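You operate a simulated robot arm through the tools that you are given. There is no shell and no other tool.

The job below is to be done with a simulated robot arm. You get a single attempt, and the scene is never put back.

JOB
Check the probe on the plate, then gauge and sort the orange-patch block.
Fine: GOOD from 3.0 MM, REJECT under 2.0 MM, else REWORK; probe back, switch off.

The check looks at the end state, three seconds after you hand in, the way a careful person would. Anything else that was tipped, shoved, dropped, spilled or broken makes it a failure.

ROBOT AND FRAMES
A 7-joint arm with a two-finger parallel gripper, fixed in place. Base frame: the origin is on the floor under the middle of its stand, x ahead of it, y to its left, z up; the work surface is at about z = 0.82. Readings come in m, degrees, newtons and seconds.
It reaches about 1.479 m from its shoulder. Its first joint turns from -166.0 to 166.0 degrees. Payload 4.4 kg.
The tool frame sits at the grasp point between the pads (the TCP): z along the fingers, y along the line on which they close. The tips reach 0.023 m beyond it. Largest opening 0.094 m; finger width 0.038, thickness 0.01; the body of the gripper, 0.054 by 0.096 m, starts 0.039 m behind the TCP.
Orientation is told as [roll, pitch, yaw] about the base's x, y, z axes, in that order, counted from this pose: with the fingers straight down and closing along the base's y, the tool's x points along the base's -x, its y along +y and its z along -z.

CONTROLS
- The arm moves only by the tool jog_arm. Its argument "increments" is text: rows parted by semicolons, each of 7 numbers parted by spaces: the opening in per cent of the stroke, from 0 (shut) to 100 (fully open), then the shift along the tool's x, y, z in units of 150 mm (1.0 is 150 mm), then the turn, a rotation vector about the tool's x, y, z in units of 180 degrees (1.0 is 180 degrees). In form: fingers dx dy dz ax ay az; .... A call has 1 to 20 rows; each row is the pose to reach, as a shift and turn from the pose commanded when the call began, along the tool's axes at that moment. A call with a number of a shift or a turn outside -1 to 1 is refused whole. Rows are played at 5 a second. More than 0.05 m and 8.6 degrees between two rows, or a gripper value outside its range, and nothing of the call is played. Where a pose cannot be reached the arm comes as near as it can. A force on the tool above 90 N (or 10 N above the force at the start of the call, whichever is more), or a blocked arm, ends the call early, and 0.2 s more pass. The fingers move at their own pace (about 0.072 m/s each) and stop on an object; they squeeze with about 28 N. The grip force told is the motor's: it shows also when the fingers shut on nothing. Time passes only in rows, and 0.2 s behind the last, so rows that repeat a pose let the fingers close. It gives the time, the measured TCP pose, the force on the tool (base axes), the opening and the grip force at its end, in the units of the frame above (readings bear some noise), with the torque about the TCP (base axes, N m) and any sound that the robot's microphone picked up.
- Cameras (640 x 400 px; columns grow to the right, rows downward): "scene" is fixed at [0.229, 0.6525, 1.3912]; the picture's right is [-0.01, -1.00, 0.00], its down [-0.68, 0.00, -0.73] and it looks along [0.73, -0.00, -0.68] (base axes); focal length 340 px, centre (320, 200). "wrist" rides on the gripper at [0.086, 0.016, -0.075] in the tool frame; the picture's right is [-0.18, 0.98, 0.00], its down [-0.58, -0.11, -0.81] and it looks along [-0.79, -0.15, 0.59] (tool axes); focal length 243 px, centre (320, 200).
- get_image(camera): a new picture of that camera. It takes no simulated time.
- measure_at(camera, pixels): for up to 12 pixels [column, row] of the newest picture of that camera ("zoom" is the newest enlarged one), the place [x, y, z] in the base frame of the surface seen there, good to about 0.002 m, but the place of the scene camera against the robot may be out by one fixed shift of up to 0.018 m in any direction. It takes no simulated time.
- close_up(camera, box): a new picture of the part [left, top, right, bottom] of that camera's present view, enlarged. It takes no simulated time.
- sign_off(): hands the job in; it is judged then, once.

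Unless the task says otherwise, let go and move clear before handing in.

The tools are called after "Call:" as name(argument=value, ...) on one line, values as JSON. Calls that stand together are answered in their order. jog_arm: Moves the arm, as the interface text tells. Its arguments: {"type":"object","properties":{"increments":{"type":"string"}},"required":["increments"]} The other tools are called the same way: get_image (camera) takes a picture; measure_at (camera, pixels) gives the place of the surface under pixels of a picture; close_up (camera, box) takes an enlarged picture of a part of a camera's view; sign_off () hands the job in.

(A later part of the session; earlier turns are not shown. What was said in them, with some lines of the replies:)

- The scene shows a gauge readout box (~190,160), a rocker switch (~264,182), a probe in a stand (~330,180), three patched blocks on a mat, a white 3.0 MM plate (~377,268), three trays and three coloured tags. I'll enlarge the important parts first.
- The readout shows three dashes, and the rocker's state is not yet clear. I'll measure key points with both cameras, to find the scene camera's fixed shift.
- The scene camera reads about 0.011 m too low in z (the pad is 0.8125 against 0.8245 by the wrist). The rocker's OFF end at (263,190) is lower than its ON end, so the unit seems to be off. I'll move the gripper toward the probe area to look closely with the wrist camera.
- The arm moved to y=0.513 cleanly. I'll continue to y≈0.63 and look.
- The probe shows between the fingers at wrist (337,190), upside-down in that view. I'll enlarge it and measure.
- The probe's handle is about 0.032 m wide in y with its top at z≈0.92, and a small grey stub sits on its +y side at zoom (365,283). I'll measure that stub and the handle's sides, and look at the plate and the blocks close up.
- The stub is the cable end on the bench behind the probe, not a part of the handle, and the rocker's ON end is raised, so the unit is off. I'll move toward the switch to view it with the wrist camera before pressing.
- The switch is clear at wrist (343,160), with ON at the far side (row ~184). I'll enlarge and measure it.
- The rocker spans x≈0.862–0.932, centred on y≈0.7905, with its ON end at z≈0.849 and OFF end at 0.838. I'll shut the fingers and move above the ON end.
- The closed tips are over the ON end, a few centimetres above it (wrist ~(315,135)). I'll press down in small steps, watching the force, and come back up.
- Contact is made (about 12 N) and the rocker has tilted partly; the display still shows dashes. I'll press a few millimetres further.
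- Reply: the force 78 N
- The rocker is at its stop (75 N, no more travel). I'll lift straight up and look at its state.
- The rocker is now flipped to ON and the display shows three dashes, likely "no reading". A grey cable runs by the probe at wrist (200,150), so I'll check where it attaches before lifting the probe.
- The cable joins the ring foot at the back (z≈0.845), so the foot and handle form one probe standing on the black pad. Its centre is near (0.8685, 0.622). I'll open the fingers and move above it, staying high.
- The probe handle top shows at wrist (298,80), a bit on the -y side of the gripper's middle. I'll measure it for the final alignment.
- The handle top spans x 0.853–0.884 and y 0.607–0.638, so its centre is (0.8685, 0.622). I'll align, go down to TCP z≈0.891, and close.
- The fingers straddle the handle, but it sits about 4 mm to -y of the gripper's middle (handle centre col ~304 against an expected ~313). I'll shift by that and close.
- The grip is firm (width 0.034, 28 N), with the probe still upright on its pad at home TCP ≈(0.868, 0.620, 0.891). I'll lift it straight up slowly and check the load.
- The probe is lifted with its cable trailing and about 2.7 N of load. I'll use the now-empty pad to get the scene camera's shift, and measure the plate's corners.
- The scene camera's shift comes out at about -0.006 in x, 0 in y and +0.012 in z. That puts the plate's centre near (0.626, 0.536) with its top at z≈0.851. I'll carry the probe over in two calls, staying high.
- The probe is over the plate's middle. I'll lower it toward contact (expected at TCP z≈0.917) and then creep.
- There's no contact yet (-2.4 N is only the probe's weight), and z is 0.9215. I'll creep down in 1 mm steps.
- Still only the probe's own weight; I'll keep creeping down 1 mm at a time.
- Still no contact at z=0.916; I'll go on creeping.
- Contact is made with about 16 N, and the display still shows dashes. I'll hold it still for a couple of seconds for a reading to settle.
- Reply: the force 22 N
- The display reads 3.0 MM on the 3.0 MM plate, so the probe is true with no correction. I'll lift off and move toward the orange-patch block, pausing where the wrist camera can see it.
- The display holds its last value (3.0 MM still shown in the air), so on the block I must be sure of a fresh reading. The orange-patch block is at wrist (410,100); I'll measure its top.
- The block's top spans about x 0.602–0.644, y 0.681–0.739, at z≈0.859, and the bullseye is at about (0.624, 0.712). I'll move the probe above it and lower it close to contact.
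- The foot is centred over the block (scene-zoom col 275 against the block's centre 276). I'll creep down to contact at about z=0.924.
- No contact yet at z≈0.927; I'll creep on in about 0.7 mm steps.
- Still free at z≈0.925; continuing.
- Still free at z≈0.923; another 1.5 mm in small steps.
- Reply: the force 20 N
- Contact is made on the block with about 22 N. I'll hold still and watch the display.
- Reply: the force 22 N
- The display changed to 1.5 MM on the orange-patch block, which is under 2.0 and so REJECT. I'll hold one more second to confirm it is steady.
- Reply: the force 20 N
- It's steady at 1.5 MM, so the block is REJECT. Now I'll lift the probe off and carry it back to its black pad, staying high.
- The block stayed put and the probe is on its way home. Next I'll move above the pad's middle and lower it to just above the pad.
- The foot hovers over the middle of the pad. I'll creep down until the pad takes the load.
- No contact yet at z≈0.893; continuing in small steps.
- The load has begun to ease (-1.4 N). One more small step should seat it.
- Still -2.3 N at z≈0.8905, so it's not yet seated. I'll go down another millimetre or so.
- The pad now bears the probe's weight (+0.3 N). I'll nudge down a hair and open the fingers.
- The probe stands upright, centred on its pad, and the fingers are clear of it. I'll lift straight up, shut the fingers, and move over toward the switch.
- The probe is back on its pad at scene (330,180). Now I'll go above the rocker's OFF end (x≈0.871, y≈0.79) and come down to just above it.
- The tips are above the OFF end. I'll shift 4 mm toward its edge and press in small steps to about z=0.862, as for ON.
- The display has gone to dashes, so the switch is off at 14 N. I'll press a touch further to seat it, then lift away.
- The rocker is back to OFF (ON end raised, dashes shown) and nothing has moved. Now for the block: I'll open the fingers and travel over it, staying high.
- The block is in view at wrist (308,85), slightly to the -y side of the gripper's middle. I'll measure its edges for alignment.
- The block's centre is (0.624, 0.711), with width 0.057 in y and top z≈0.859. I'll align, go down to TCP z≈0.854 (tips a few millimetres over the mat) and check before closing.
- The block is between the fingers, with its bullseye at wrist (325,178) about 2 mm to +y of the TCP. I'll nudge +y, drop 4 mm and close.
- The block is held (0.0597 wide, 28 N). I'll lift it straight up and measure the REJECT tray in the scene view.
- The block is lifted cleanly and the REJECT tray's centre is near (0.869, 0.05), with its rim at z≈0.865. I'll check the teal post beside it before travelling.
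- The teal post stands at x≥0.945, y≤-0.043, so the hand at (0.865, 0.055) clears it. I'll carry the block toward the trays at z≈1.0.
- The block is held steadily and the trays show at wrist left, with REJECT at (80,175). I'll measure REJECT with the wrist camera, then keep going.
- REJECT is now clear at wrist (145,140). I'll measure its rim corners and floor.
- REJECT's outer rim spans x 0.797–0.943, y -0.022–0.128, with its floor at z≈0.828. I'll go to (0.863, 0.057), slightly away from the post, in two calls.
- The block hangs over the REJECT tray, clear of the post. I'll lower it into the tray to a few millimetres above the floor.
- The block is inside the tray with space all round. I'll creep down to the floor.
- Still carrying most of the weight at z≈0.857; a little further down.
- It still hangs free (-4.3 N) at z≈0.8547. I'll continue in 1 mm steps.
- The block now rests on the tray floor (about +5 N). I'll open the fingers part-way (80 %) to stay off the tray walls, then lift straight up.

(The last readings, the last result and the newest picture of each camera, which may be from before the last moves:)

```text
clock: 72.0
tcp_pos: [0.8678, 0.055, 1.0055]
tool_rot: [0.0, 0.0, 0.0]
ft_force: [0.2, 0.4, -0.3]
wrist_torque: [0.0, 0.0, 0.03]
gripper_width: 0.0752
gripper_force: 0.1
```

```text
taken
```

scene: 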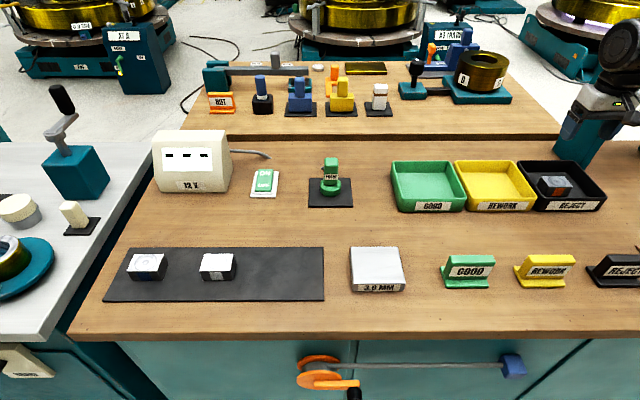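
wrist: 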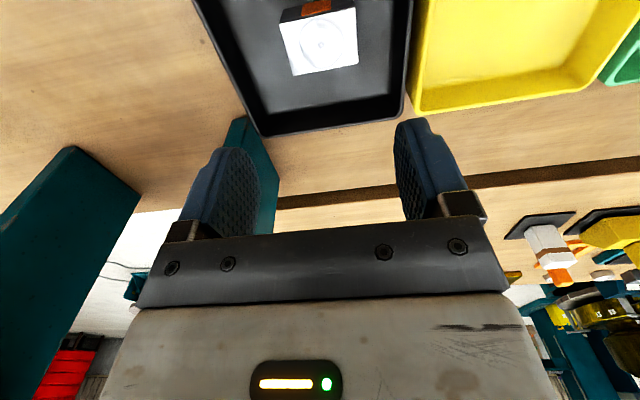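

The block lies flat in the REJECT tray at scene (552,187) and wrist (320,40). I'll do close-ups of the probe, the switch and the tray, and retreat the arm to a clear spot.

Call:
jog_arm(increments="80 0.1 0.2 -0.1 0 0 0; 80 0.25 0.4 -0.2 0 0 0; 80 0.4 0.6 -0.3 0 0 0; 80 0.55 0.8 -0.4 0 0 0; 80 0.7 1.0 -0.45 0 0 0; 80 0.7 1.0 -0.45 0 0 0")

Call:
close_up(camera="scene", box=[230, 140, 390, 220])

Call:
close_up(camera="scene", box=[480, 140, 640, 220])

Call:
get_image(camera="scene")

```text
clock: 73.4
tcp_pos: [0.7588, 0.2084, 1.073]
tool_rot: [0.0, -0.1, 0.0]
ft_force: [-0.2, 0.7, 0.2]
wrist_torque: [0.03, -0.01, 0.01]
gripper_width: 0.0753
gripper_force: 0.1
```

```text
4.00 times, centred on (310, 180) of scene
```

zoom: 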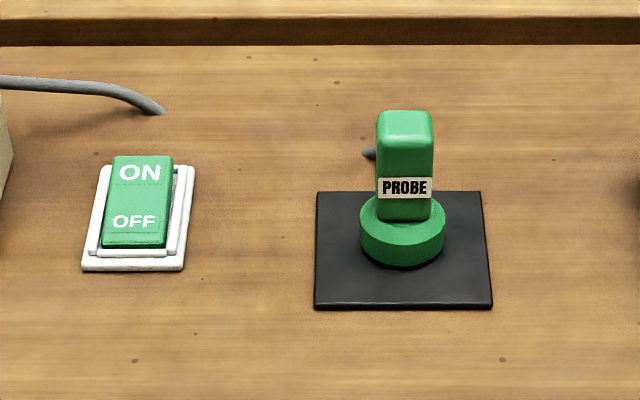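

```text
4.00 times, centred on (560, 180) of scene
```

zoom: 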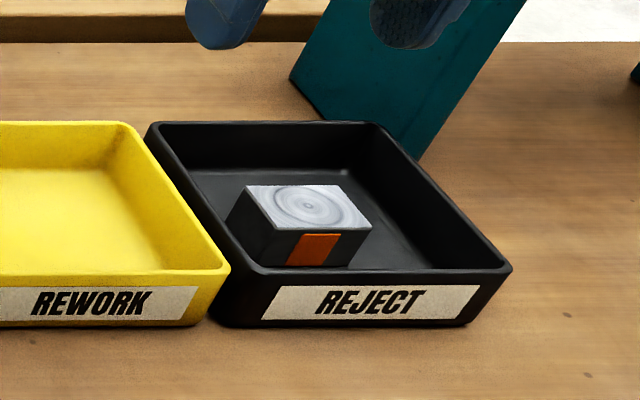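

```text
taken
```

scene: 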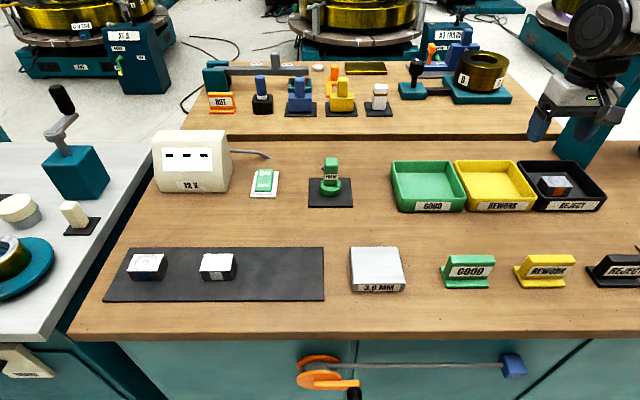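

The close-ups show the orange-patch block flat in REJECT (1.5 MM, under 2.0), the probe upright on its pad, the rocker at OFF with dashes on the display, and the rest undisturbed. The arm is clear and its gripper is empty, so I'm handing in.

Call:
sign_off()

```text
The job is handed in.
```

The orange-patch block gauged 1.5 MM, which is under 2.0 MM, so it is in the REJECT tray.

- **Probe check:** it read 3.0 MM on the 3.0 MM plate, so I applied no correction.
- **Block reading:** the display changed to 1.5 MM on the block and stayed there while I held the probe in place.
- **End state:** the probe is upright on its pad and the switch is off, with the display showing dashes. The arm is clear with its gripper empty.
- **Rest of the bench:** the last pictures show nothing else moved or tipped.

The job was handed in and accepted, but no result came back.
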